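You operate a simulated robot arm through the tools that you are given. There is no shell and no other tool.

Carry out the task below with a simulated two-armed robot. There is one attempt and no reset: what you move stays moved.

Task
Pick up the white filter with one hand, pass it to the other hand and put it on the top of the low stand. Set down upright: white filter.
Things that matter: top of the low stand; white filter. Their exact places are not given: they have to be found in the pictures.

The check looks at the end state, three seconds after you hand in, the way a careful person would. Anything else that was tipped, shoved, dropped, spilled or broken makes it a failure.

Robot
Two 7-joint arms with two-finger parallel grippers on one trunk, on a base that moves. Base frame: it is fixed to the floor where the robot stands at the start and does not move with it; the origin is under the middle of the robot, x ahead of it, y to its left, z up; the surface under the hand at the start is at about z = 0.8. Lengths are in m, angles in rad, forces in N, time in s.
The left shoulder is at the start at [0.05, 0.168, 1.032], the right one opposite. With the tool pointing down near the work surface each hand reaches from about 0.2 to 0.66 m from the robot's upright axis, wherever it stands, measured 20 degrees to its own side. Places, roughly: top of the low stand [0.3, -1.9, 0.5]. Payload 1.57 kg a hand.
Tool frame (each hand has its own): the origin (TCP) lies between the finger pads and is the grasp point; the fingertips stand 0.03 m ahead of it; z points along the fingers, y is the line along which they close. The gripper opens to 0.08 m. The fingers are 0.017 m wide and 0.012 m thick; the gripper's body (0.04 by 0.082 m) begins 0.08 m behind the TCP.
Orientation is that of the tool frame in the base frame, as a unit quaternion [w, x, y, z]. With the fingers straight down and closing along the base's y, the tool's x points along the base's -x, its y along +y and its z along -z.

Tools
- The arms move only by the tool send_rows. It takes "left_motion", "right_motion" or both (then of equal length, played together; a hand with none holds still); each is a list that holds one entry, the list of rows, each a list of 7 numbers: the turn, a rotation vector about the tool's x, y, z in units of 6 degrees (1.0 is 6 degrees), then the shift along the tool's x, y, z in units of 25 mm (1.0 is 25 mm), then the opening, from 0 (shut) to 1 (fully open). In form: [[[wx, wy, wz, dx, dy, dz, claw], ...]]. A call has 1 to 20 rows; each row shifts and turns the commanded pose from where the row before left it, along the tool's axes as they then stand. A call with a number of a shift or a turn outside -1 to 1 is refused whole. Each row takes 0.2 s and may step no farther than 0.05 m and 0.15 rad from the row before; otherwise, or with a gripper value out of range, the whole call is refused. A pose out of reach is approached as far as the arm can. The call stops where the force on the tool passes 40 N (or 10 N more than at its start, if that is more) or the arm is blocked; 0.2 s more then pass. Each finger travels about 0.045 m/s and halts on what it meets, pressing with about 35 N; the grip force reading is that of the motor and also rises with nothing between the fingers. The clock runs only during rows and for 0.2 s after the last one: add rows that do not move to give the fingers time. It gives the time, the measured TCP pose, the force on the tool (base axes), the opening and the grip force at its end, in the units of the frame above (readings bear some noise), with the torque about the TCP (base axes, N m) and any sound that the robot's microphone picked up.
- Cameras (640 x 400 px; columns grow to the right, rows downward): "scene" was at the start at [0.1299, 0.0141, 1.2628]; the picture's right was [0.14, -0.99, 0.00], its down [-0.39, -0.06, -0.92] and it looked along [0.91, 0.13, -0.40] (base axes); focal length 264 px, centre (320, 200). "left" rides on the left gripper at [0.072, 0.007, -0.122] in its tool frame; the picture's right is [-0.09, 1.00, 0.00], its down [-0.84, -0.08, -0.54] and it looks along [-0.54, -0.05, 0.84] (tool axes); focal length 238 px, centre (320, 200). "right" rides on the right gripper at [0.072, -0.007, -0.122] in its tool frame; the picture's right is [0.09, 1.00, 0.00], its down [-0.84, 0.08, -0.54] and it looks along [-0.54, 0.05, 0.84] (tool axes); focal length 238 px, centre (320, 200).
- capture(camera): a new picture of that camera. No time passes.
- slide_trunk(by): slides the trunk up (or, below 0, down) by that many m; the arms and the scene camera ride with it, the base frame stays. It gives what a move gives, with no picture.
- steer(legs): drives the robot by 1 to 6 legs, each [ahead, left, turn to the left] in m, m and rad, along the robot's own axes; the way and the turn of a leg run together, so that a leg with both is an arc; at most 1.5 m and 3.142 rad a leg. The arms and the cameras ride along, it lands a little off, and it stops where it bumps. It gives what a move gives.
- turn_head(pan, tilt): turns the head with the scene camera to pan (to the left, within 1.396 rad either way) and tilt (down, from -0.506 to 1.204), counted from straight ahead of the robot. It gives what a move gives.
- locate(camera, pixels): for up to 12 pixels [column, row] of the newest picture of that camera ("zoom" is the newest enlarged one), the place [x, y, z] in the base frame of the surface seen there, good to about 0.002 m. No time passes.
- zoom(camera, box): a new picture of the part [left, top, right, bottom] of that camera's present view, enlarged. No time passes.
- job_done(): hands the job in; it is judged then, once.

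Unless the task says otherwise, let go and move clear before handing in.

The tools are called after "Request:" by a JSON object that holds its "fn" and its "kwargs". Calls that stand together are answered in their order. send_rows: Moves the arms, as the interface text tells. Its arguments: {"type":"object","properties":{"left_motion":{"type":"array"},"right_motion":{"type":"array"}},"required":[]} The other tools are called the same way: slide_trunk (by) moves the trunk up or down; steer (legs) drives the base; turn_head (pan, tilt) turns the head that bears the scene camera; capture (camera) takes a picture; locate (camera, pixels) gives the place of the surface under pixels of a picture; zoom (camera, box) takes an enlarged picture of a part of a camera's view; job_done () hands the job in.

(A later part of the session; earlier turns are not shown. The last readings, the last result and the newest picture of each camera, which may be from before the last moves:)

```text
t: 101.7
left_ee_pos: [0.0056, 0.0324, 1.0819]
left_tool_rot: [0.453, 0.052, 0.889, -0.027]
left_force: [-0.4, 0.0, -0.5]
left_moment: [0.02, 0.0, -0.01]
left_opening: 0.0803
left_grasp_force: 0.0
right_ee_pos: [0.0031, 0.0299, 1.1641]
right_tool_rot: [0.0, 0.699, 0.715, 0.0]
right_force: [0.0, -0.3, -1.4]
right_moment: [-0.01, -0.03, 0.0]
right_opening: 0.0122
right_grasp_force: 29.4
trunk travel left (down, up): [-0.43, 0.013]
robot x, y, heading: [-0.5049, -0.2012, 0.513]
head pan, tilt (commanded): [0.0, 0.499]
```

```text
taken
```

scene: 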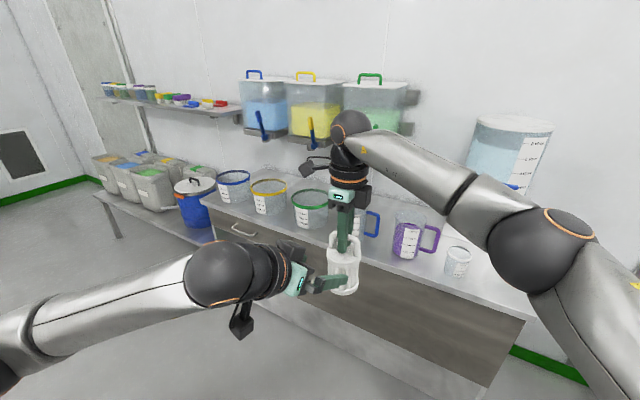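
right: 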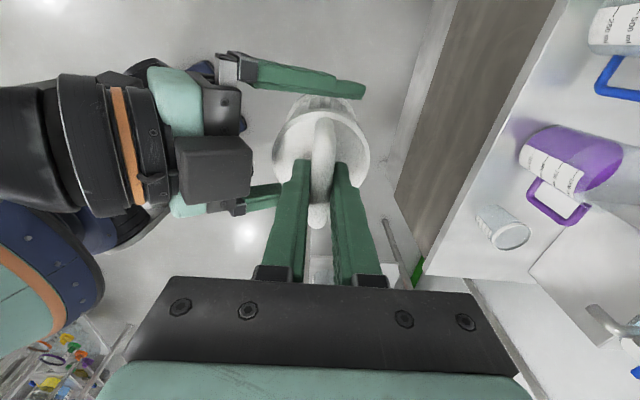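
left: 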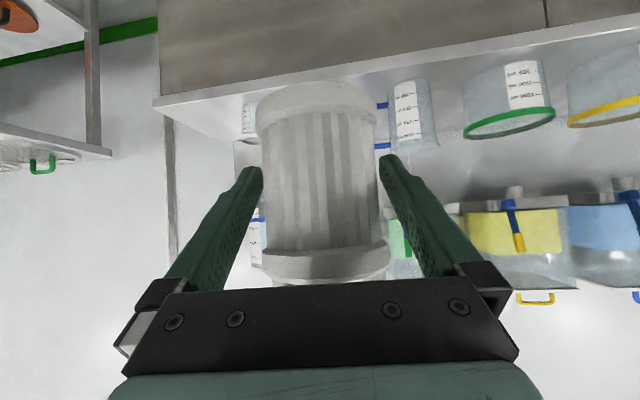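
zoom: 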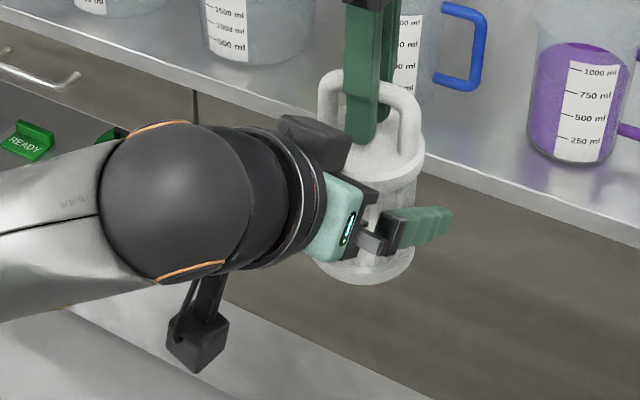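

The filter body fills the gap between the left fingers and sits centred (265–380 px). I'll close the left gripper on the ribbed body while the right keeps holding.

Request:
{"fn": "send_rows", "kwargs": {"left_motion": [[[0, 0, 0, 0, 0, 0, 0.85], [0, 0, 0, 0, 0, 0, 0.75], [0, 0, 0, 0, 0, 0, 0.5], [0, 0, 0, 0, 0, 0, 0], [0, 0, 0, 0, 0, 0, 0], [0, 0, 0, 0, 0, 0, 0]]]}}

Request:
{"fn": "capture", "kwargs": {"camera": "left"}}

Request:
{"fn": "zoom", "kwargs": {"camera": "scene", "box": [260, 210, 400, 330]}}

Request:
{"fn": "capture", "kwargs": {"camera": "right"}}

```text
t: 103.1
left_ee_pos: [0.004, 0.0329, 1.0827]
left_tool_rot: [0.453, 0.049, 0.89, -0.025]
left_force: [3.2, 3.3, 0.8]
left_moment: [-0.04, 0.18, -0.02]
left_opening: 0.0704
left_grasp_force: 35.1
right_ee_pos: [0.0036, 0.032, 1.1663]
right_tool_rot: [0.0, 0.698, 0.716, 0.0]
right_force: [-1.8, -2.7, -0.4]
right_moment: [-0.2, 0.02, 0.02]
right_opening: 0.0121
right_grasp_force: 29.1
trunk travel left (down, up): [-0.43, 0.013]
robot x, y, heading: [-0.5091, -0.1983, 0.515]
head pan, tilt (commanded): [0.0, 0.499]
```

```text
taken
```

left: 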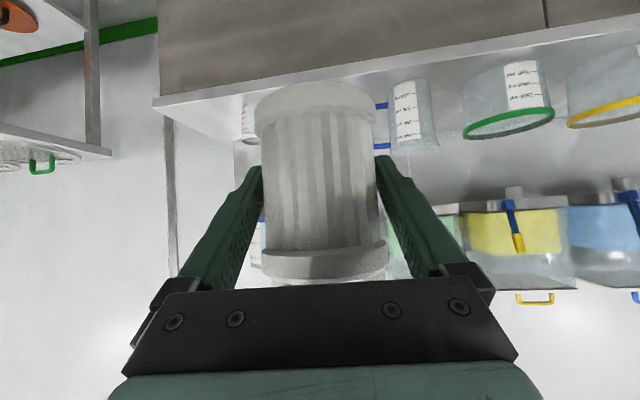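

```text
3.33 times, centred on (330, 270) of scene
```

zoom: 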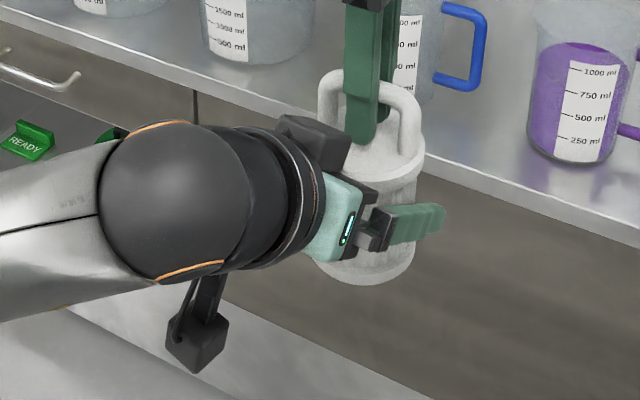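

```text
taken
```

right: 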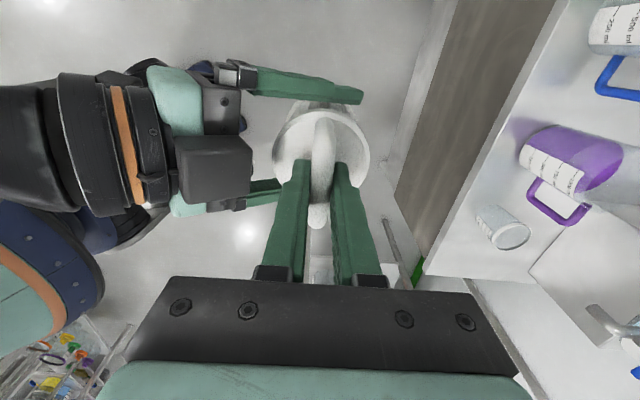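

The left gripper closed to 0.0704 with 35 N, a bit wider than the ribs look, so it probably bears on the full 70 mm outline. Before the right lets go, I'll test the left grip by pulling the right hand up 3 mm and reading the forces on both hands.

Request:
{"fn": "send_rows", "kwargs": {"right_motion": [[[0, 0, 0, 0, 0, -0.06, 0], [0, 0, 0, 0, 0, -0.06, 0], [0, 0, 0, 0, 0, 0, 0]]], "left_motion": [[[0, 0, 0, 0, 0, 0, 0], [0, 0, 0, 0, 0, 0, 0], [0, 0, 0, 0, 0, 0, 0]]]}}

```text
t: 103.9
left_ee_pos: [0.0056, 0.0318, 1.0855]
left_tool_rot: [0.455, 0.05, 0.889, -0.025]
left_force: [0.4, 2.1, 8.9]
left_moment: [-0.13, 0.11, -0.03]
left_opening: 0.0704
left_grasp_force: 35.3
right_ee_pos: [0.0046, 0.0313, 1.1668]
right_tool_rot: [0.001, 0.699, 0.715, -0.001]
right_force: [-1.1, -2.9, -10.2]
right_moment: [-0.1, -0.05, 0.02]
right_opening: 0.0122
right_grasp_force: 29.1
trunk travel left (down, up): [-0.43, 0.013]
robot x, y, heading: [-0.5073, -0.2017, 0.511]
head pan, tilt (commanded): [0.0, 0.499]
```

The left grip took 8.9 N without slipping, over four times the filter's weight. I'll relieve the pull, then open the right gripper a little and watch.

Request:
{"fn": "send_rows", "kwargs": {"right_motion": [[[0, 0, 0, 0, 0, 0.06, 0], [0, 0, 0, 0, 0, 0.06, 0], [0, 0, 0, 0, 0, 0, 0]]], "left_motion": [[[0, 0, 0, 0, 0, 0, 0], [0, 0, 0, 0, 0, 0, 0], [0, 0, 0, 0, 0, 0, 0]]]}}

```text
t: 104.7
left_ee_pos: [0.0053, 0.0317, 1.0828]
left_tool_rot: [0.453, 0.05, 0.89, -0.025]
left_force: [-3.5, 2.6, 1.8]
left_moment: [-0.06, -0.27, -0.1]
left_opening: 0.0702
left_grasp_force: 34.7
right_ee_pos: [0.0042, 0.0312, 1.1645]
right_tool_rot: [0.0, 0.7, 0.714, 0.001]
right_force: [4.3, -2.7, -4.0]
right_moment: [-0.12, -0.03, 0.07]
right_opening: 0.0118
right_grasp_force: 29.0
trunk travel left (down, up): [-0.43, 0.013]
robot x, y, heading: [-0.5065, -0.2034, 0.517]
head pan, tilt (commanded): [0.0, 0.499]
```

Internal forces are small again. I'll open the right gripper partly (to about 0.03) and check that the left keeps the filter.

Request:
{"fn": "send_rows", "kwargs": {"right_motion": [[[0, 0, 0, 0, 0, 0, 0.2], [0, 0, 0, 0, 0, 0, 0.4], [0, 0, 0, 0, 0, 0, 0.4], [0, 0, 0, 0, 0, 0, 0.4]]], "left_motion": [[[0, 0, 0, 0, 0, 0, 0], [0, 0, 0, 0, 0, 0, 0], [0, 0, 0, 0, 0, 0, 0], [0, 0, 0, 0, 0, 0, 0]]]}}

Request:
{"fn": "capture", "kwargs": {"camera": "left"}}

Request:
{"fn": "zoom", "kwargs": {"camera": "scene", "box": [260, 210, 400, 330]}}

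Request:
{"fn": "capture", "kwargs": {"camera": "right"}}

```text
t: 105.7
left_ee_pos: [0.0046, 0.032, 1.0831]
left_tool_rot: [0.453, 0.049, 0.89, -0.025]
left_force: [0.2, 0.1, 0.5]
left_moment: [-0.04, -0.04, 0.0]
left_opening: 0.0707
left_grasp_force: 34.6
right_ee_pos: [0.0034, 0.0316, 1.1641]
right_tool_rot: [0.001, 0.699, 0.715, 0.0]
right_force: [0.1, 0.4, -0.5]
right_moment: [0.01, -0.01, -0.01]
right_opening: 0.0319
right_grasp_force: 0.1
trunk travel left (down, up): [-0.43, 0.013]
robot x, y, heading: [-0.507, -0.2046, 0.512]
head pan, tilt (commanded): [0.0, 0.499]
```

```text
taken
```

left: 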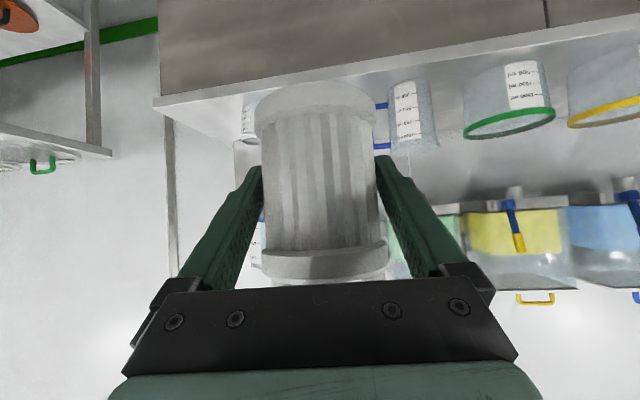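

```text
3.33 times, centred on (330, 270) of scene
```

zoom: 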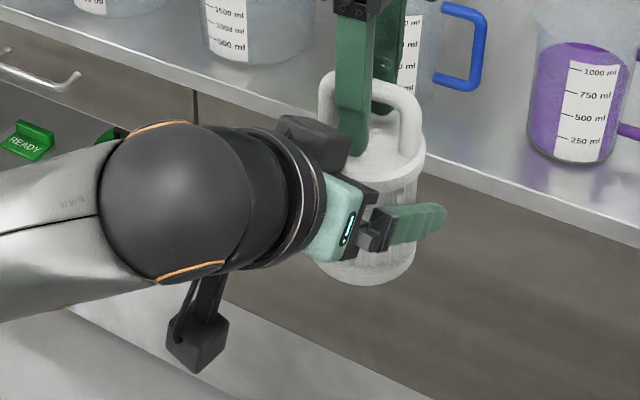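

```text
taken
```

right: 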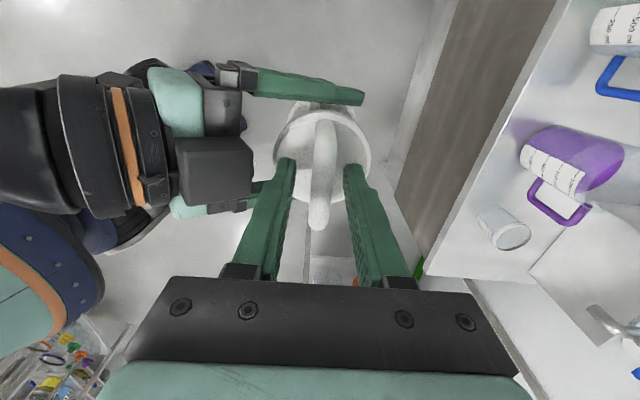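

The right gripper is open around the bar without contact, and the left still holds the filter exactly as before. I'll raise the right hand straight up and clear.

Request:
{"fn": "send_rows", "kwargs": {"right_motion": [[[0, 0, 0, 0, 0, -0.3, 0.4], [0, 0, 0, 0, 0, -0.6, 0.4], [0, 0, 0, 0, 0, -0.6, 0.4], [0, 0, 0, 0, 0, -0.6, 0.4], [0, 0, 0, 0, 0, -0.6, 0.4], [0, 0, 0, 0, 0, -0.6, 0.4], [0, 0, 0, 0, 0, -0.5, 0.4], [0, 0, 0, 0, 0, 0, 0.4]]], "left_motion": [[[0, 0, 0, 0, 0, 0, 0], [0, 0, 0, 0, 0, 0, 0], [0, 0, 0, 0, 0, 0, 0], [0, 0, 0, 0, 0, 0, 0], [0, 0, 0, 0, 0, 0, 0], [0, 0, 0, 0, 0, 0, 0], [0, 0, 0, 0, 0, 0, 0], [0, 0, 0, 0, 0, 0, 0]]]}}

Request:
{"fn": "capture", "kwargs": {"camera": "scene"}}

Request:
{"fn": "capture", "kwargs": {"camera": "right"}}

```text
t: 107.5
left_ee_pos: [0.0061, 0.0318, 1.0832]
left_tool_rot: [0.453, 0.05, 0.889, -0.026]
left_force: [-0.2, 0.4, 0.6]
left_moment: [-0.03, 0.0, -0.06]
left_opening: 0.0705
left_grasp_force: 34.6
right_ee_pos: [0.0034, 0.0316, 1.2604]
right_tool_rot: [0.0, 0.699, 0.715, 0.0]
right_force: [0.8, 0.7, 0.3]
right_moment: [-0.02, -0.02, -0.02]
right_opening: 0.032
right_grasp_force: 0.0
trunk travel left (down, up): [-0.43, 0.013]
robot x, y, heading: [-0.5028, -0.2004, 0.51]
head pan, tilt (commanded): [0.0, 0.499]
```

```text
taken
```

scene: 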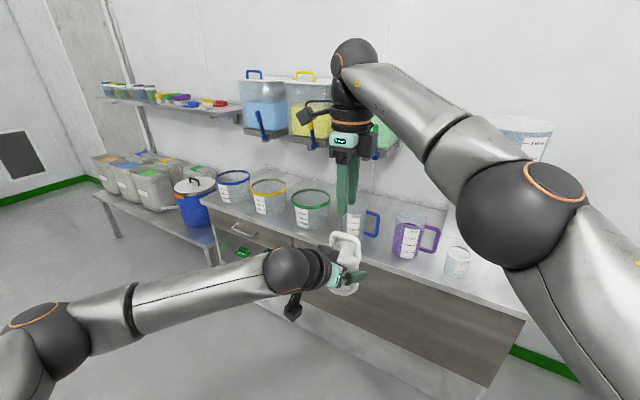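

```text
taken
```

right: 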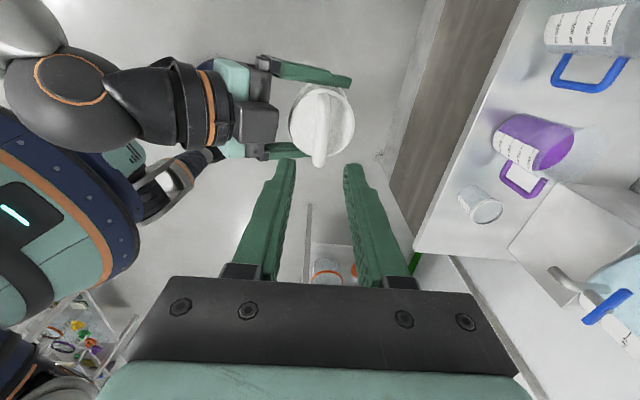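

The right hand is clear above the loop and the left holds the filter firmly. I'll move the right hand away to the right side.

Request:
{"fn": "send_rows", "kwargs": {"right_motion": [[[0, 0, 0, -0.6, 0, 0, 0.4], [0, 0, 0, -1, 0, 0, 0.4], [0, 0, 0, -1, 0, 0, 0.4], [0, 0, 0, -1, 0, 0, 0.4], [0, 0, 0, -1, -0.2, 0, 0.4], [0, 0, 0, -1, -0.2, 0, 0.4], [0, 0, 0, -1, -0.2, 0, 0.4], [0, 0, 0, -1, -0.2, 0, 0.4], [0, 0, 0, -1, -0.2, 0, 0.4], [0, 0, 0, -1, -0.2, 0, 0.4], [0, 0, 0, -1, -0.2, 0, 0.4], [0, 0, 0, -1, -0.2, 0, 0.4], [0, 0, 0, -1, -0.2, 0, 0.4], [0, 0, 0, -0.6, 0, 0, 0.4], [0, 0, 0, 0, 0, 0, 0.4]]]}}

Request:
{"fn": "capture", "kwargs": {"camera": "scene"}}

Request:
{"fn": "capture", "kwargs": {"camera": "left"}}

```text
t: 110.7
left_ee_pos: [0.0046, 0.0307, 1.0815]
left_tool_rot: [0.453, 0.05, 0.89, -0.025]
left_force: [0.0, -0.9, 0.3]
left_moment: [-0.02, 0.02, 0.02]
left_opening: 0.0703
left_grasp_force: 34.6
right_ee_pos: [-0.0335, -0.2985, 1.2616]
right_tool_rot: [0.001, 0.698, 0.716, 0.0]
right_force: [0.2, 0.4, -0.2]
right_moment: [0.0, -0.01, 0.02]
right_opening: 0.032
right_grasp_force: 0.1
trunk travel left (down, up): [-0.43, 0.013]
robot x, y, heading: [-0.5075, -0.1981, 0.519]
head pan, tilt (commanded): [0.0, 0.499]
```

```text
taken
```

scene: 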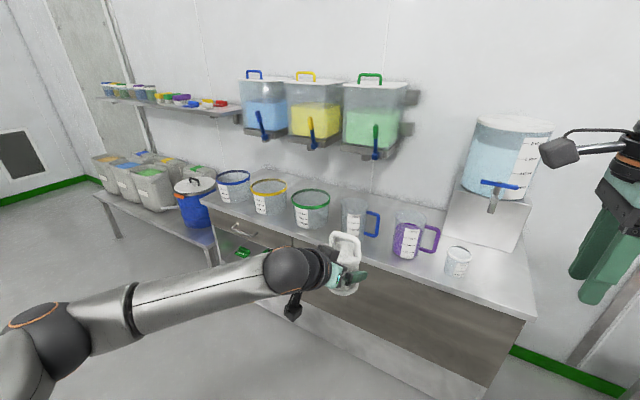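

```text
taken
```

left: 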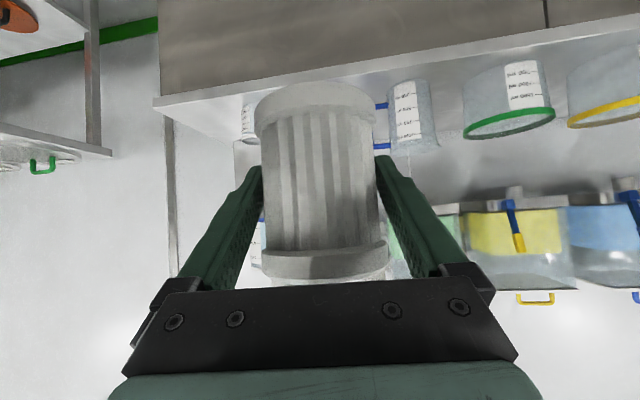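

The left grip is steady (0.0703, 34.6 N). Now I'll square up the heading, back away to x≈-0.76 to keep clear of the table, and drive right toward the stand.

Request:
{"fn": "steer", "kwargs": {"legs": [[0, 0, -0.515], [-0.25, 0, 0]]}}

Request:
{"fn": "capture", "kwargs": {"camera": "left"}}

Request:
{"fn": "capture", "kwargs": {"camera": "scene"}}

```text
t: 114.0
left_ee_pos: [-0.2012, -0.2491, 1.0837]
left_tool_rot: [0.433, 0.273, 0.848, -0.139]
left_force: [-0.4, 0.0, -0.2]
left_moment: [0.01, -0.01, 0.03]
left_opening: 0.0706
left_grasp_force: 34.5
right_ee_pos: [-0.3962, -0.5196, 1.2615]
right_tool_rot: [0.0, 0.856, 0.516, 0.0]
right_force: [-0.3, 0.2, -0.1]
right_moment: [-0.03, -0.04, 0.01]
right_opening: 0.0322
right_grasp_force: 0.2
trunk travel left (down, up): [-0.43, 0.013]
robot x, y, heading: [-0.7654, -0.2029, 0.009]
head pan, tilt (commanded): [0.0, 0.499]
```

```text
taken
```

left: 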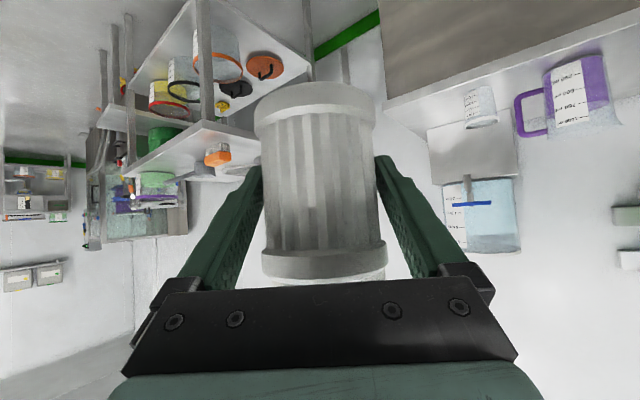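

```text
taken
```

scene: 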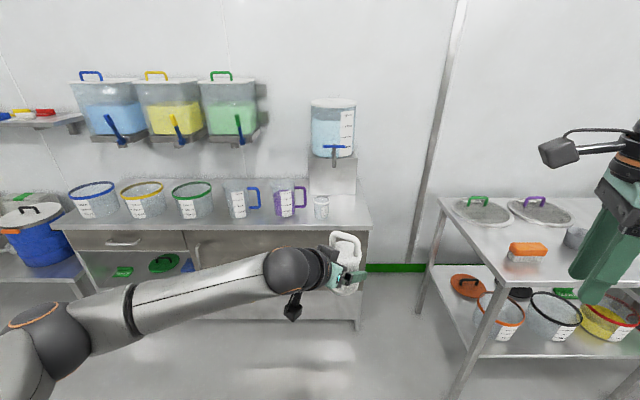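

The filter is unchanged in the left view after the turn. I'll drive right about 1.64 m in two legs to be in front of the stand.

Request:
{"fn": "steer", "kwargs": {"legs": [[0, -0.85, 0], [0, -0.79, 0]]}}

Request:
{"fn": "turn_head", "kwargs": {"pan": 0.0, "tilt": 0.7}}

Request:
{"fn": "capture", "kwargs": {"camera": "scene"}}

Request:
{"fn": "capture", "kwargs": {"camera": "left"}}

```text
t: 129.0
left_ee_pos: [-0.1594, -1.9028, 1.0835]
left_tool_rot: [0.433, 0.26, 0.853, -0.133]
left_force: [-0.2, 0.2, -0.2]
left_moment: [0.0, -0.02, 0.0]
left_opening: 0.0706
left_grasp_force: 34.6
right_ee_pos: [-0.3455, -2.1793, 1.2619]
right_tool_rot: [0.0, 0.848, 0.529, 0.001]
right_force: [-0.8, -0.9, 0.3]
right_moment: [-0.01, -0.01, -0.01]
right_opening: 0.032
right_grasp_force: 0.1
trunk travel left (down, up): [-0.43, 0.013]
robot x, y, heading: [-0.7232, -1.8742, 0.038]
head pan, tilt (commanded): [0.0, 0.499]
```

```text
t: 129.7
left_ee_pos: [-0.1586, -1.9019, 1.0828]
left_tool_rot: [0.434, 0.259, 0.852, -0.133]
left_force: [0.1, -0.3, -0.5]
left_moment: [0.0, -0.01, -0.03]
left_opening: 0.0706
left_grasp_force: 35.4
right_ee_pos: [-0.3452, -2.1785, 1.2617]
right_tool_rot: [0.0, 0.848, 0.529, -0.001]
right_force: [-0.3, 0.4, -0.6]
right_moment: [-0.02, -0.01, 0.02]
right_opening: 0.0323
right_grasp_force: 0.0
trunk travel left (down, up): [-0.43, 0.013]
robot x, y, heading: [-0.7222, -1.8735, 0.04]
head pan, tilt (commanded): [0.0, 0.7]
```

```text
taken
```

scene: 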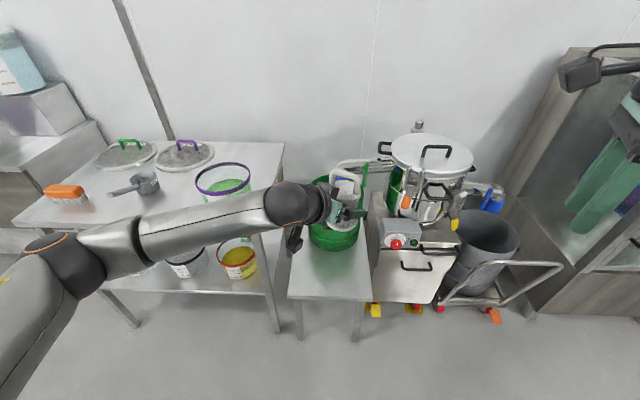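

```text
taken
```

left: 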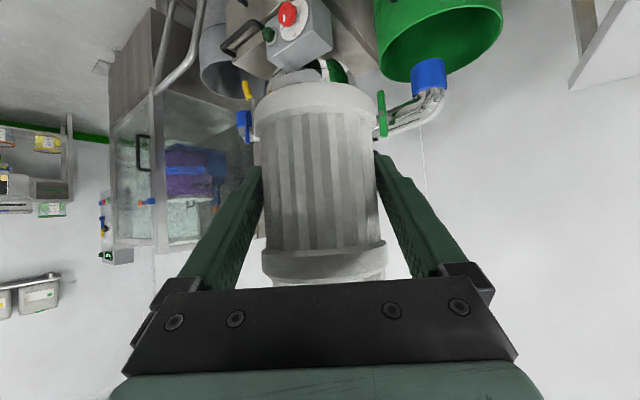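

The filter is at (-0.159,-1.902), in front of the stand, still well gripped. I'll check obstacle positions around the stand and re-measure its free top before lowering.

Request:
{"fn": "locate", "kwargs": {"camera": "scene", "pixels": [[330, 280], [292, 297], [370, 298], [330, 297], [330, 252], [300, 250], [360, 250], [545, 265], [470, 303], [400, 265], [395, 243], [320, 262]]}}

Request:
{"fn": "zoom", "kwargs": {"camera": "scene", "box": [260, 150, 440, 340]}}

```text
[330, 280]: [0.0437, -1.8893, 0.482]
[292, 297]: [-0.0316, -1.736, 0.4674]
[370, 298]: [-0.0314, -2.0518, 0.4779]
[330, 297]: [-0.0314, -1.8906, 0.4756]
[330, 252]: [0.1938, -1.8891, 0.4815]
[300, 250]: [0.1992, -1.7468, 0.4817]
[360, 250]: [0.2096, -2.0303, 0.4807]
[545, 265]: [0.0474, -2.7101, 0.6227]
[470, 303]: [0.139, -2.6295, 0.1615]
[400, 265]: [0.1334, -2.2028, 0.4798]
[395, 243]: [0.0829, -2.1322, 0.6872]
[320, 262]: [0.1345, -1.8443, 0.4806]
```

```text
2.11 times, centred on (350, 245) of scene
```

zoom: 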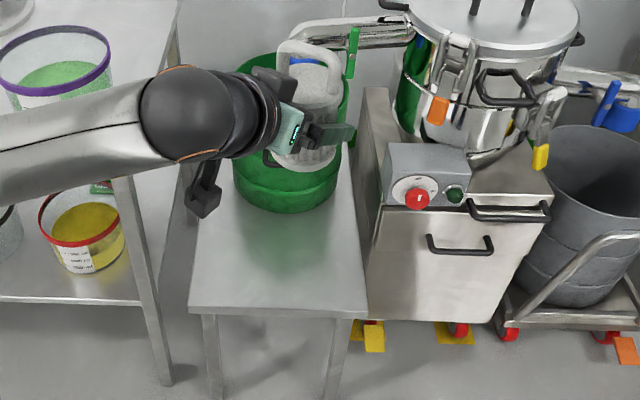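

The stand's free top spans x -0.03..0.20, y -2.05..-1.74 at z≈0.4815; target (0.06,-1.895). I'll check how low the left hand's hanging camera box (205,195 in the zoom) reaches relative to the filter bottom.

Request:
{"fn": "locate", "kwargs": {"camera": "zoom", "pixels": [[200, 213], [213, 205], [203, 190], [290, 165], [325, 165], [300, 172], [215, 170], [160, 150], [303, 60], [335, 135]]}}

```text
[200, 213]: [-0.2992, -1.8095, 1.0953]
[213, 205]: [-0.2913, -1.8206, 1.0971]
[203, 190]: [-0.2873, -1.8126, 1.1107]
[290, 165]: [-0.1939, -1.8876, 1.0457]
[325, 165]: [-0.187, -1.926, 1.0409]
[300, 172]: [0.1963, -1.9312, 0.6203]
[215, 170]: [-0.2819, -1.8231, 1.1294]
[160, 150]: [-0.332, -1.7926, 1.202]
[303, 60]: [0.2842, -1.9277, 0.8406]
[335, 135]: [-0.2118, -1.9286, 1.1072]
```

The camera box stays about 4–6 cm above the filter's bottom, so it will clear the stand. I'll lower the trunk 0.42 m here, in front of the stand.

Request:
{"fn": "slide_trunk", "kwargs": {"by": -0.42}}

Request:
{"fn": "capture", "kwargs": {"camera": "scene"}}

Request:
{"fn": "capture", "kwargs": {"camera": "left"}}

```text
refused: -0.42 is not a number from -0.4 to 0.4
```

```text
taken
```

scene: 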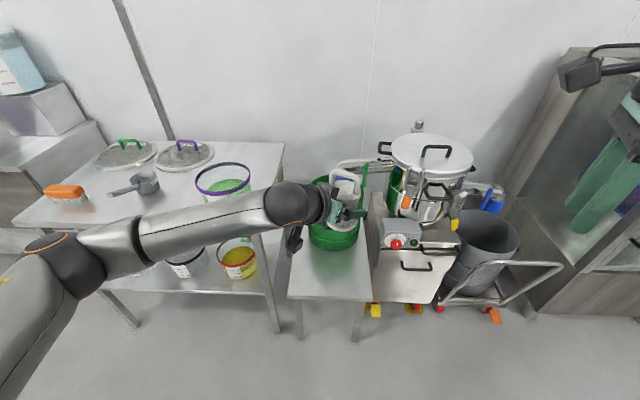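

```text
taken
```

left: 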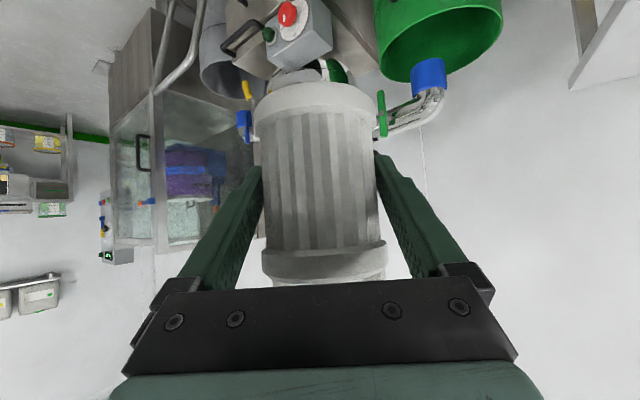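

A single slide is limited to 0.4 m. I'll first check the left elbow (60,265) against the table, then lower in two parts.

Request:
{"fn": "locate", "kwargs": {"camera": "scene", "pixels": [[60, 265], [45, 240], [100, 260], [150, 230], [220, 215], [110, 290]]}}

Request:
{"fn": "slide_trunk", "kwargs": {"by": -0.2}}

Request:
{"fn": "capture", "kwargs": {"camera": "scene"}}

```text
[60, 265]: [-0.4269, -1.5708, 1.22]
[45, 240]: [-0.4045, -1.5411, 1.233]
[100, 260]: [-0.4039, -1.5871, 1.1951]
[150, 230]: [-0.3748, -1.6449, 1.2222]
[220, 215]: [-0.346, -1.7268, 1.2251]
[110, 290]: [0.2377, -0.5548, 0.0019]
```

```text
t: 131.9
left_ee_pos: [-0.159, -1.9029, 0.8833]
left_tool_rot: [0.435, 0.259, 0.852, -0.132]
left_force: [-0.5, -0.3, -0.6]
left_moment: [0.01, 0.0, -0.01]
left_opening: 0.0702
left_grasp_force: 35.6
right_ee_pos: [-0.346, -2.1782, 1.0615]
right_tool_rot: [0.0, 0.848, 0.529, 0.0]
right_force: [0.2, -0.3, -0.1]
right_moment: [-0.01, -0.01, 0.0]
right_opening: 0.0321
right_grasp_force: 0.1
trunk travel left (down, up): [-0.23, 0.213]
robot x, y, heading: [-0.7213, -1.8702, 0.037]
head pan, tilt (commanded): [0.0, 0.7]
```

```text
taken
```

scene: 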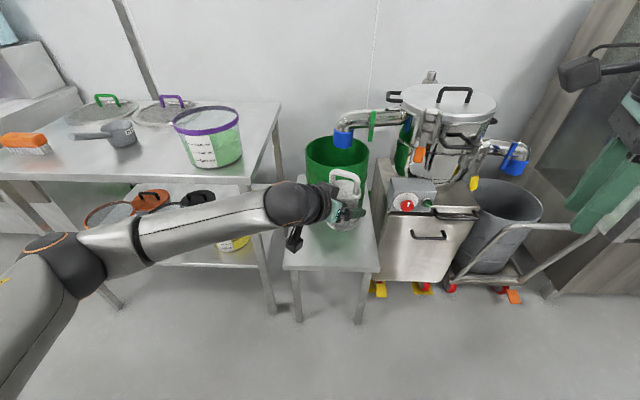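

The left elbow is at about (-0.41,-1.55), leaving about 0.1 m to the table's front edge even after moving ahead. I'll lower the remaining 0.22 m.

Request:
{"fn": "slide_trunk", "kwargs": {"by": -0.22}}

Request:
{"fn": "capture", "kwargs": {"camera": "scene"}}

Request:
{"fn": "capture", "kwargs": {"camera": "left"}}

```text
t: 134.2
left_ee_pos: [-0.158, -1.9033, 0.6632]
left_tool_rot: [0.434, 0.26, 0.852, -0.133]
left_force: [0.4, 0.7, -0.3]
left_moment: [-0.02, 0.04, 0.0]
left_opening: 0.0706
left_grasp_force: 35.0
right_ee_pos: [-0.3441, -2.1798, 0.8427]
right_tool_rot: [0.0, 0.849, 0.529, -0.001]
right_force: [0.2, -0.1, 0.7]
right_moment: [-0.02, -0.03, 0.0]
right_opening: 0.0317
right_grasp_force: 0.0
trunk travel left (down, up): [-0.01, 0.433]
robot x, y, heading: [-0.7188, -1.8732, 0.035]
head pan, tilt (commanded): [0.0, 0.7]
```

```text
taken
```

scene: 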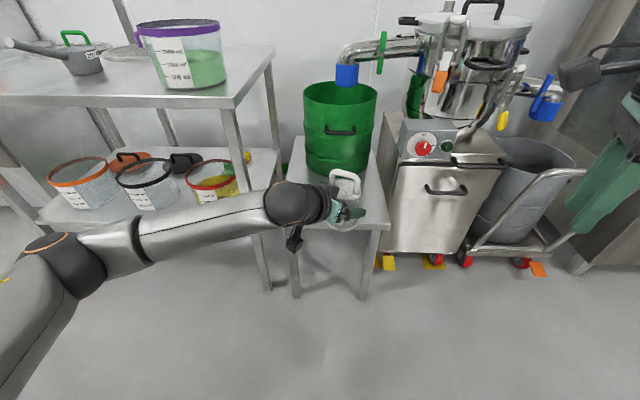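

```text
taken
```

left: 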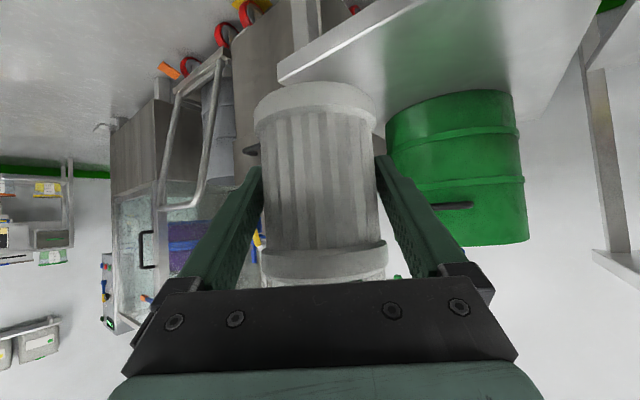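

The filter's bottom is at about z=0.616, above the stand level. I'll drive ahead 0.218 m to bring it over the free spot at about (0.06,-1.895).

Request:
{"fn": "steer", "kwargs": {"legs": [[0.218, 0, 0]]}}

Request:
{"fn": "capture", "kwargs": {"camera": "scene"}}

Request:
{"fn": "capture", "kwargs": {"camera": "left"}}

```text
t: 135.9
left_ee_pos: [0.0543, -1.8949, 0.662]
left_tool_rot: [0.434, 0.26, 0.852, -0.132]
left_force: [-0.4, -0.3, -0.2]
left_moment: [0.03, -0.02, 0.0]
left_opening: 0.0704
left_grasp_force: 34.7
right_ee_pos: [-0.132, -2.1712, 0.8411]
right_tool_rot: [0.0, 0.849, 0.529, 0.0]
right_force: [-0.1, 0.2, -0.8]
right_moment: [-0.01, 0.0, -0.02]
right_opening: 0.0321
right_grasp_force: 0.0
trunk travel left (down, up): [-0.01, 0.433]
robot x, y, heading: [-0.5089, -1.8631, 0.035]
head pan, tilt (commanded): [0.0, 0.7]
```

```text
taken
```

scene: 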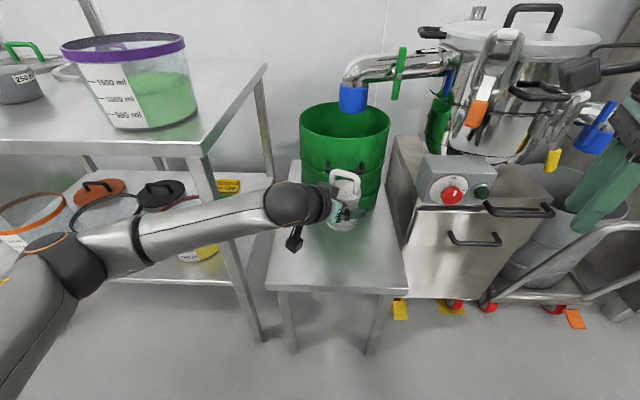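

```text
taken
```

left: 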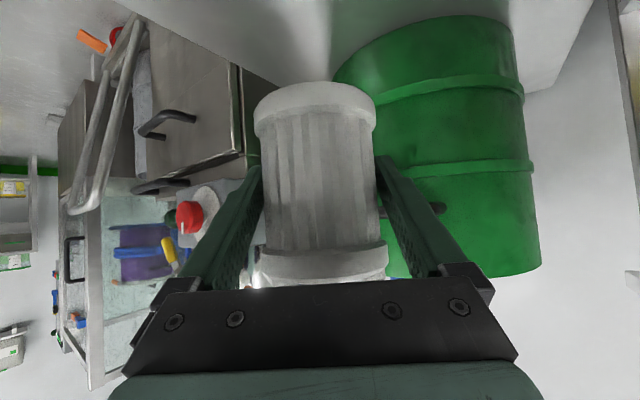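

The filter is over the stand at (0.054,-1.895). I'll zoom in to check that it is upright and how high its bottom is.

Request:
{"fn": "zoom", "kwargs": {"camera": "scene", "box": [270, 140, 410, 260]}}

```text
3.33 times, centred on (340, 200) of scene
```

zoom: 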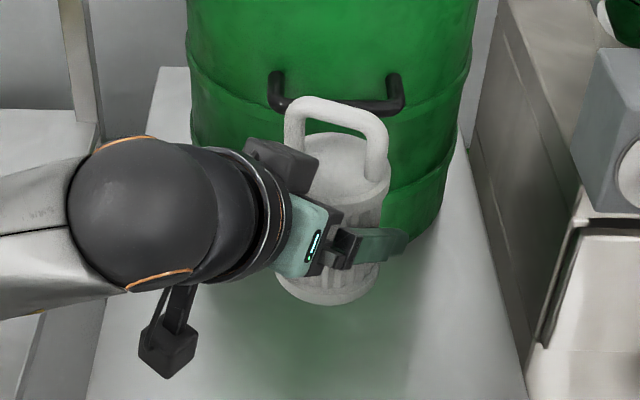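

Request:
{"fn": "locate", "kwargs": {"camera": "zoom", "pixels": [[325, 300], [345, 297], [300, 290], [335, 110], [296, 120], [375, 140], [350, 190], [168, 365], [340, 90], [395, 100], [350, 330]]}}

```text
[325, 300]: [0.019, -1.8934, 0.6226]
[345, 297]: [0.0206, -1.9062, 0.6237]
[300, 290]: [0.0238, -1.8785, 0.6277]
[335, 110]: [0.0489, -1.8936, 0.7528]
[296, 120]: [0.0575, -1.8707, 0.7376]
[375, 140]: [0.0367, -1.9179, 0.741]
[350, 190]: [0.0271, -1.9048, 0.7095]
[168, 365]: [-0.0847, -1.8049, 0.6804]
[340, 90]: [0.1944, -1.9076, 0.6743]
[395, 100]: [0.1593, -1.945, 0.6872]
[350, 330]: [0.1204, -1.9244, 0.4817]
```

The loop top reads z≈0.753, so the filter's bottom is at about 0.614, 0.132 above the stand. I'll lower the left hand 0.12 m straight down.

Request:
{"fn": "send_rows", "kwargs": {"left_motion": [[[0, 0, 0, 0.3, 0, 0.217, 0], [0, 0, 0, 0.485, 0, 0.352, 0], [0, 0, 0, 0.485, 0, 0.352, 0], [0, 0, 0, 0.485, 0, 0.352, 0], [0, 0, 0, 0.485, 0, 0.352, 0], [0, 0, 0, 0.485, 0, 0.352, 0], [0, 0, 0, 0.485, 0, 0.352, 0], [0, 0, 0, 0.4, 0, 0.29, 0], [0, 0, 0, 0.27, 0, 0.196, 0], [0, 0, 0, 0, 0, 0, 0]]]}}

Request:
{"fn": "capture", "kwargs": {"camera": "scene"}}

Request:
{"fn": "zoom", "kwargs": {"camera": "scene", "box": [260, 160, 420, 290]}}

```text
t: 138.1
left_ee_pos: [0.0559, -1.8973, 0.5459]
left_tool_rot: [0.435, 0.259, 0.852, -0.132]
left_force: [0.3, 0.8, 0.9]
left_moment: [0.0, -0.01, -0.02]
left_opening: 0.0703
left_grasp_force: 34.7
right_ee_pos: [-0.13, -2.1717, 0.8424]
right_tool_rot: [0.001, 0.849, 0.528, 0.0]
right_force: [0.1, 0.0, -0.2]
right_moment: [-0.02, -0.01, -0.02]
right_opening: 0.0321
right_grasp_force: 0.1
trunk travel left (down, up): [-0.01, 0.433]
robot x, y, heading: [-0.5032, -1.8667, 0.036]
head pan, tilt (commanded): [0.0, 0.7]
```

```text
taken
```

scene: 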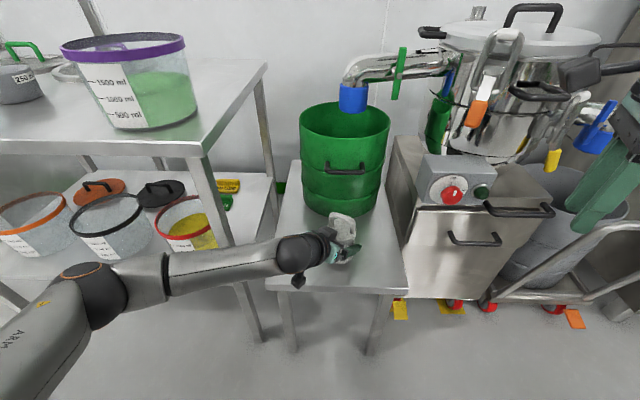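

```text
3.08 times, centred on (340, 225) of scene
```

zoom: 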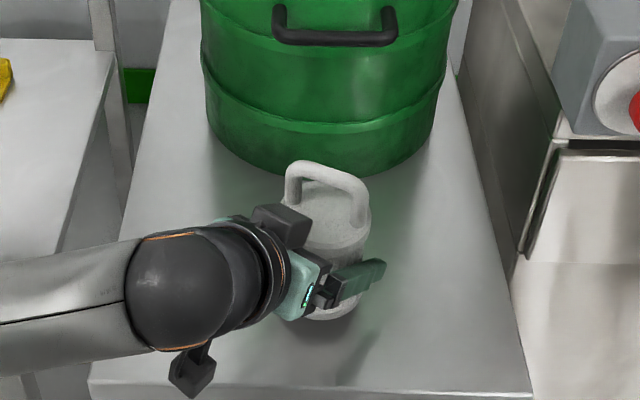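

The filter bottom should now be about 16 mm above the stand. I'll lower 12 mm gently and read the force.

Request:
{"fn": "send_rows", "kwargs": {"left_motion": [[[0, 0, 0, 0.1, 0, 0.0725, 0], [0, 0, 0, 0.1, 0, 0.0725, 0], [0, 0, 0, 0.1, 0, 0.0725, 0], [0, 0, 0, 0.09, 0, 0.065, 0], [0, 0, 0, 0, 0, 0, 0]]]}}

Request:
{"fn": "zoom", "kwargs": {"camera": "scene", "box": [290, 190, 390, 280]}}

```text
t: 139.3
left_ee_pos: [0.0565, -1.8965, 0.5318]
left_tool_rot: [0.434, 0.26, 0.852, -0.132]
left_force: [-0.1, 0.6, -0.1]
left_moment: [0.01, 0.02, 0.04]
left_opening: 0.0704
left_grasp_force: 34.9
right_ee_pos: [-0.1304, -2.171, 0.8415]
right_tool_rot: [0.0, 0.849, 0.528, -0.001]
right_force: [0.3, -0.2, -0.1]
right_moment: [-0.03, 0.03, 0.0]
right_opening: 0.0322
right_grasp_force: 0.0
trunk travel left (down, up): [-0.01, 0.433]
robot x, y, heading: [-0.5049, -1.867, 0.031]
head pan, tilt (commanded): [0.0, 0.7]
```

```text
4.44 times, centred on (340, 235) of scene
```

zoom: 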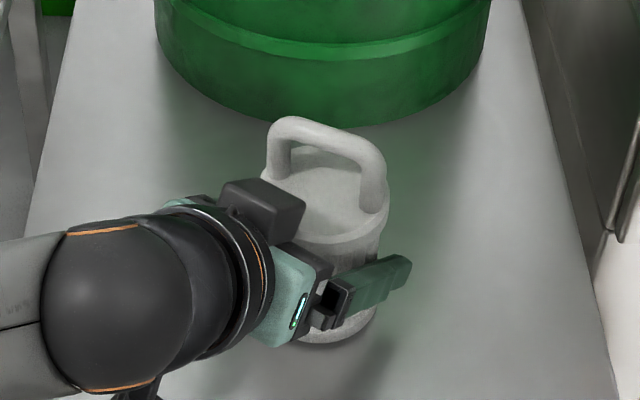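

No contact yet at TCP z=0.532. I'll continue down in ~1.5 mm steps until contact shows.

Request:
{"fn": "send_rows", "kwargs": {"left_motion": [[[0, 0, 0, 0.05, 0, 0.036, 0], [0, 0, 0, 0.05, 0, 0.036, 0], [0, 0, 0, 0, 0, 0, 0]]]}}

```text
t: 140.1
left_ee_pos: [0.0564, -1.8973, 0.5281]
left_tool_rot: [0.434, 0.26, 0.852, -0.133]
left_force: [-1.1, -0.6, -0.4]
left_moment: [-0.02, 0.08, 0.04]
left_opening: 0.0699
left_grasp_force: 34.8
right_ee_pos: [-0.1304, -2.1717, 0.842]
right_tool_rot: [0.0, 0.849, 0.529, 0.0]
right_force: [-0.6, -0.2, -0.1]
right_moment: [0.0, 0.02, 0.01]
right_opening: 0.032
right_grasp_force: 0.1
trunk travel left (down, up): [-0.01, 0.433]
robot x, y, heading: [-0.5033, -1.8706, 0.035]
head pan, tilt (commanded): [0.0, 0.7]
```

Request:
{"fn": "send_rows", "kwargs": {"left_motion": [[[0, 0, 0, 0.05, 0, 0.036, 0], [0, 0, 0, 0, 0, 0, 0]]]}}

```text
t: 140.7
left_ee_pos: [0.0566, -1.896, 0.5282]
left_tool_rot: [0.435, 0.259, 0.852, -0.133]
left_force: [-1.1, 1.5, 5.8]
left_moment: [0.18, 0.31, -0.02]
left_opening: 0.0707
left_grasp_force: 35.3
right_ee_pos: [-0.1313, -2.1711, 0.8421]
right_tool_rot: [0.0, 0.849, 0.529, 0.0]
right_force: [0.6, -0.4, 0.4]
right_moment: [-0.02, -0.02, -0.01]
right_opening: 0.0321
right_grasp_force: 0.0
trunk travel left (down, up): [-0.01, 0.433]
robot x, y, heading: [-0.5072, -1.8702, 0.031]
head pan, tilt (commanded): [0.0, 0.7]
```

Contact: 5.8 N upward at TCP z=0.528, so the filter touches the stand. I'll press one further ~1.3 mm step so it sits flat, then check.

Request:
{"fn": "send_rows", "kwargs": {"left_motion": [[[0, 0, 0, 0.042, 0, 0.03, 0], [0, 0, 0, 0, 0, 0, 0]]]}}

Request:
{"fn": "zoom", "kwargs": {"camera": "scene", "box": [290, 190, 390, 280]}}

Request:
{"fn": "capture", "kwargs": {"camera": "left"}}

```text
t: 141.3
left_ee_pos: [0.056, -1.8956, 0.529]
left_tool_rot: [0.436, 0.259, 0.851, -0.132]
left_force: [0.4, 2.2, 12.1]
left_moment: [0.28, 0.37, -0.14]
left_opening: 0.0703
left_grasp_force: 35.0
right_ee_pos: [-0.1304, -2.1707, 0.8431]
right_tool_rot: [0.001, 0.849, 0.529, 0.0]
right_force: [-0.4, -1.3, 0.9]
right_moment: [-0.01, 0.02, 0.0]
right_opening: 0.0321
right_grasp_force: 0.0
trunk travel left (down, up): [-0.01, 0.433]
robot x, y, heading: [-0.5079, -1.8654, 0.033]
head pan, tilt (commanded): [0.0, 0.7]
```

```text
4.44 times, centred on (340, 235) of scene
```

zoom: 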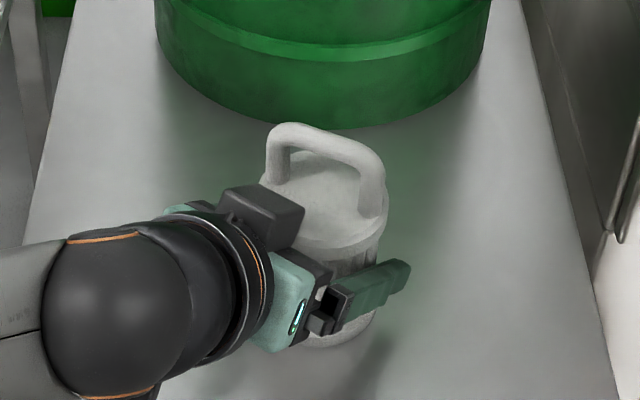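

```text
taken
```

left: 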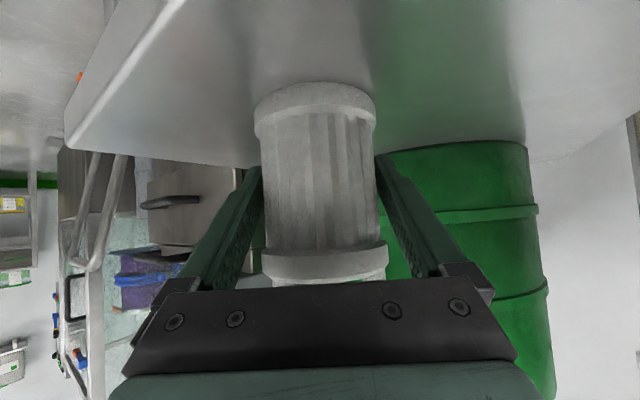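

The filter rests on the stand (12 N, bearing mostly on its near edge, so the remaining tilt is tiny). I'll ease off the press by about 1.3 mm and then open the left gripper slowly.

Request:
{"fn": "send_rows", "kwargs": {"left_motion": [[[0, 0, 0, -0.042, 0, -0.03, 0], [0, 0, 0, 0, 0, 0, 0]]]}}

```text
t: 141.9
left_ee_pos: [0.0558, -1.8944, 0.5285]
left_tool_rot: [0.435, 0.259, 0.852, -0.133]
left_force: [4.7, -0.7, 10.9]
left_moment: [0.15, 0.2, -0.05]
left_opening: 0.0705
left_grasp_force: 35.1
right_ee_pos: [-0.1312, -2.1712, 0.842]
right_tool_rot: [0.0, 0.849, 0.528, 0.002]
right_force: [-0.2, -0.1, 1.0]
right_moment: [-0.01, -0.01, 0.0]
right_opening: 0.0321
right_grasp_force: 0.1
trunk travel left (down, up): [-0.01, 0.433]
robot x, y, heading: [-0.5081, -1.865, 0.032]
head pan, tilt (commanded): [0.0, 0.7]
```

Request:
{"fn": "send_rows", "kwargs": {"left_motion": [[[0, 0, 0, -0.05, 0, -0.036, 0], [0, 0, 0, 0, 0, 0, 0]]]}}

```text
t: 142.5
left_ee_pos: [0.0549, -1.895, 0.5281]
left_tool_rot: [0.435, 0.26, 0.852, -0.133]
left_force: [2.3, -1.0, 6.3]
left_moment: [0.05, 0.12, 0.02]
left_opening: 0.0703
left_grasp_force: 34.4
right_ee_pos: [-0.1307, -2.1725, 0.842]
right_tool_rot: [0.0, 0.849, 0.528, -0.001]
right_force: [0.5, 0.3, 0.2]
right_moment: [0.02, 0.01, 0.03]
right_opening: 0.0319
right_grasp_force: 0.1
trunk travel left (down, up): [-0.01, 0.433]
robot x, y, heading: [-0.5071, -1.8677, 0.034]
head pan, tilt (commanded): [0.0, 0.7]
```

The contact is light now. I'll open the left gripper gradually to full and look before withdrawing.

Request:
{"fn": "send_rows", "kwargs": {"left_motion": [[[0, 0, 0, 0, 0, 0, 0.9], [0, 0, 0, 0, 0, 0, 0.94], [0, 0, 0, 0, 0, 0, 1], [0, 0, 0, 0, 0, 0, 1], [0, 0, 0, 0, 0, 0, 1]]]}}

Request:
{"fn": "zoom", "kwargs": {"camera": "scene", "box": [290, 190, 390, 280]}}

Request:
{"fn": "capture", "kwargs": {"camera": "left"}}

```text
t: 143.7
left_ee_pos: [0.054, -1.8956, 0.528]
left_tool_rot: [0.434, 0.26, 0.852, -0.132]
left_force: [-0.6, -0.6, 0.0]
left_moment: [0.05, 0.0, 0.03]
left_opening: 0.0799
left_grasp_force: 0.0
right_ee_pos: [-0.1303, -2.1719, 0.841]
right_tool_rot: [0.0, 0.849, 0.529, 0.0]
right_force: [-0.2, -0.1, 0.1]
right_moment: [0.0, 0.0, 0.03]
right_opening: 0.0319
right_grasp_force: 0.1
trunk travel left (down, up): [-0.01, 0.433]
robot x, y, heading: [-0.5085, -1.8676, 0.039]
head pan, tilt (commanded): [0.0, 0.7]
```

```text
4.44 times, centred on (340, 235) of scene
```

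zoom: 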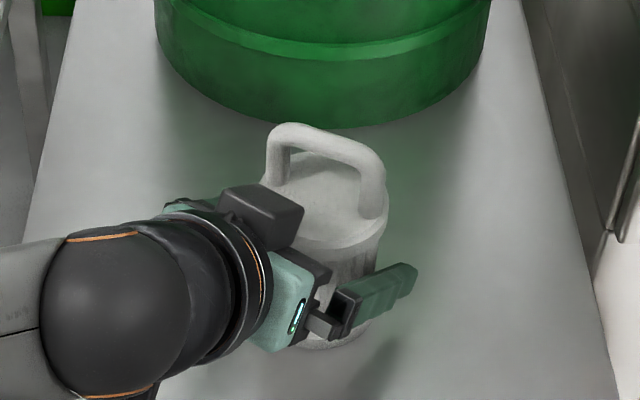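

```text
taken
```

left: 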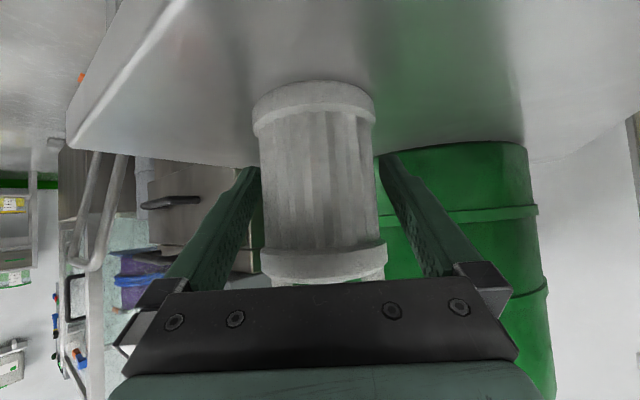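

The filter stands free with the left fingers open and about equal gaps either side (rows ~165: 260 and 378 px). I'll withdraw the left hand straight back along its fingers, first 50 mm slowly.

Request:
{"fn": "send_rows", "kwargs": {"left_motion": [[[0, 0, 0, 0, 0, -0.2, 1], [0, 0, 0, 0, 0, -0.4, 1], [0, 0, 0, 0, 0, -0.5, 1], [0, 0, 0, 0, 0, -0.5, 1], [0, 0, 0, 0, 0, -0.4, 1], [0, 0, 0, 0, 0, 0, 1]]]}}

Request:
{"fn": "zoom", "kwargs": {"camera": "scene", "box": [290, 190, 390, 280]}}

Request:
{"fn": "capture", "kwargs": {"camera": "left"}}

```text
t: 145.1
left_ee_pos: [0.0221, -1.8732, 0.5594]
left_tool_rot: [0.434, 0.261, 0.852, -0.133]
left_force: [1.1, -0.3, 0.2]
left_moment: [-0.01, 0.01, -0.04]
left_opening: 0.0802
left_grasp_force: 0.0
right_ee_pos: [-0.131, -2.1725, 0.8417]
right_tool_rot: [0.0, 0.849, 0.528, 0.0]
right_force: [0.6, -0.4, -0.6]
right_moment: [0.0, 0.03, 0.02]
right_opening: 0.032
right_grasp_force: 0.0
trunk travel left (down, up): [-0.01, 0.433]
robot x, y, heading: [-0.5034, -1.8666, 0.035]
head pan, tilt (commanded): [0.0, 0.7]
```

```text
4.44 times, centred on (340, 235) of scene
```

zoom: 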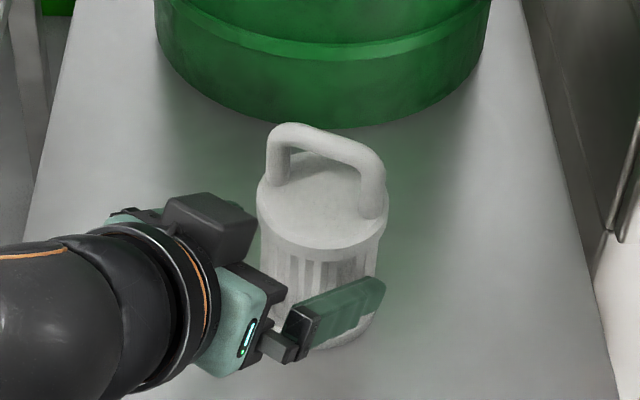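

```text
taken
```

left: 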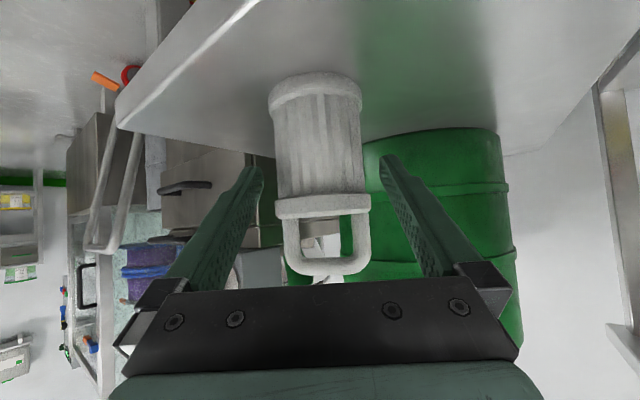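

The hand is sliding back cleanly and the filter stays upright and unmoved. I'll withdraw another 0.12 m along the same line.

Request:
{"fn": "send_rows", "kwargs": {"left_motion": [[[0, 0, 0, 0, 0, -0.5, 1], [0, 0, 0, 0, 0, -0.7, 1], [0, 0, 0, 0, 0, -0.8, 1], [0, 0, 0, 0, 0, -0.8, 1], [0, 0, 0, 0, 0, -0.8, 1], [0, 0, 0, 0, 0, -0.8, 1], [0, 0, 0, 0, 0, -0.5, 1], [0, 0, 0, 0, 0, 0, 1]]]}}

Request:
{"fn": "capture", "kwargs": {"camera": "scene"}}

Request:
{"fn": "zoom", "kwargs": {"camera": "scene", "box": [290, 180, 410, 280]}}

```text
t: 146.9
left_ee_pos: [-0.0614, -1.8176, 0.6293]
left_tool_rot: [0.434, 0.26, 0.852, -0.133]
left_force: [0.3, 0.3, -0.1]
left_moment: [0.02, 0.03, -0.03]
left_opening: 0.0798
left_grasp_force: 0.0
right_ee_pos: [-0.1297, -2.1714, 0.8412]
right_tool_rot: [-0.001, 0.849, 0.528, 0.0]
right_force: [1.1, 0.0, -0.3]
right_moment: [0.0, 0.0, -0.02]
right_opening: 0.0321
right_grasp_force: 0.0
trunk travel left (down, up): [-0.01, 0.433]
robot x, y, heading: [-0.5076, -1.8674, 0.034]
head pan, tilt (commanded): [0.0, 0.7]
```

```text
taken
```

scene: 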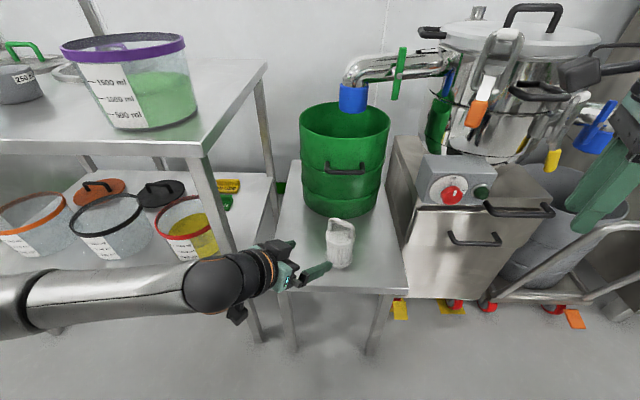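

```text
4.00 times, centred on (350, 230) of scene
```

zoom: 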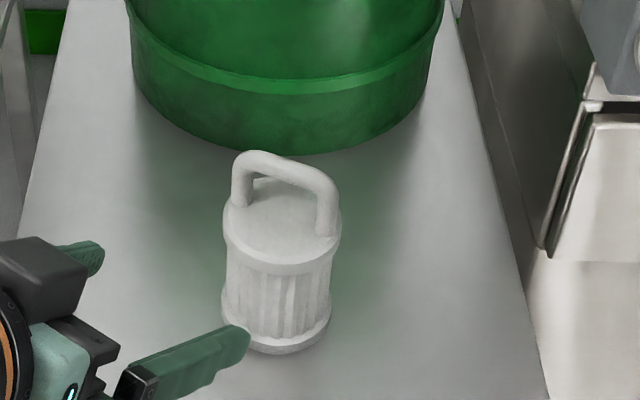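

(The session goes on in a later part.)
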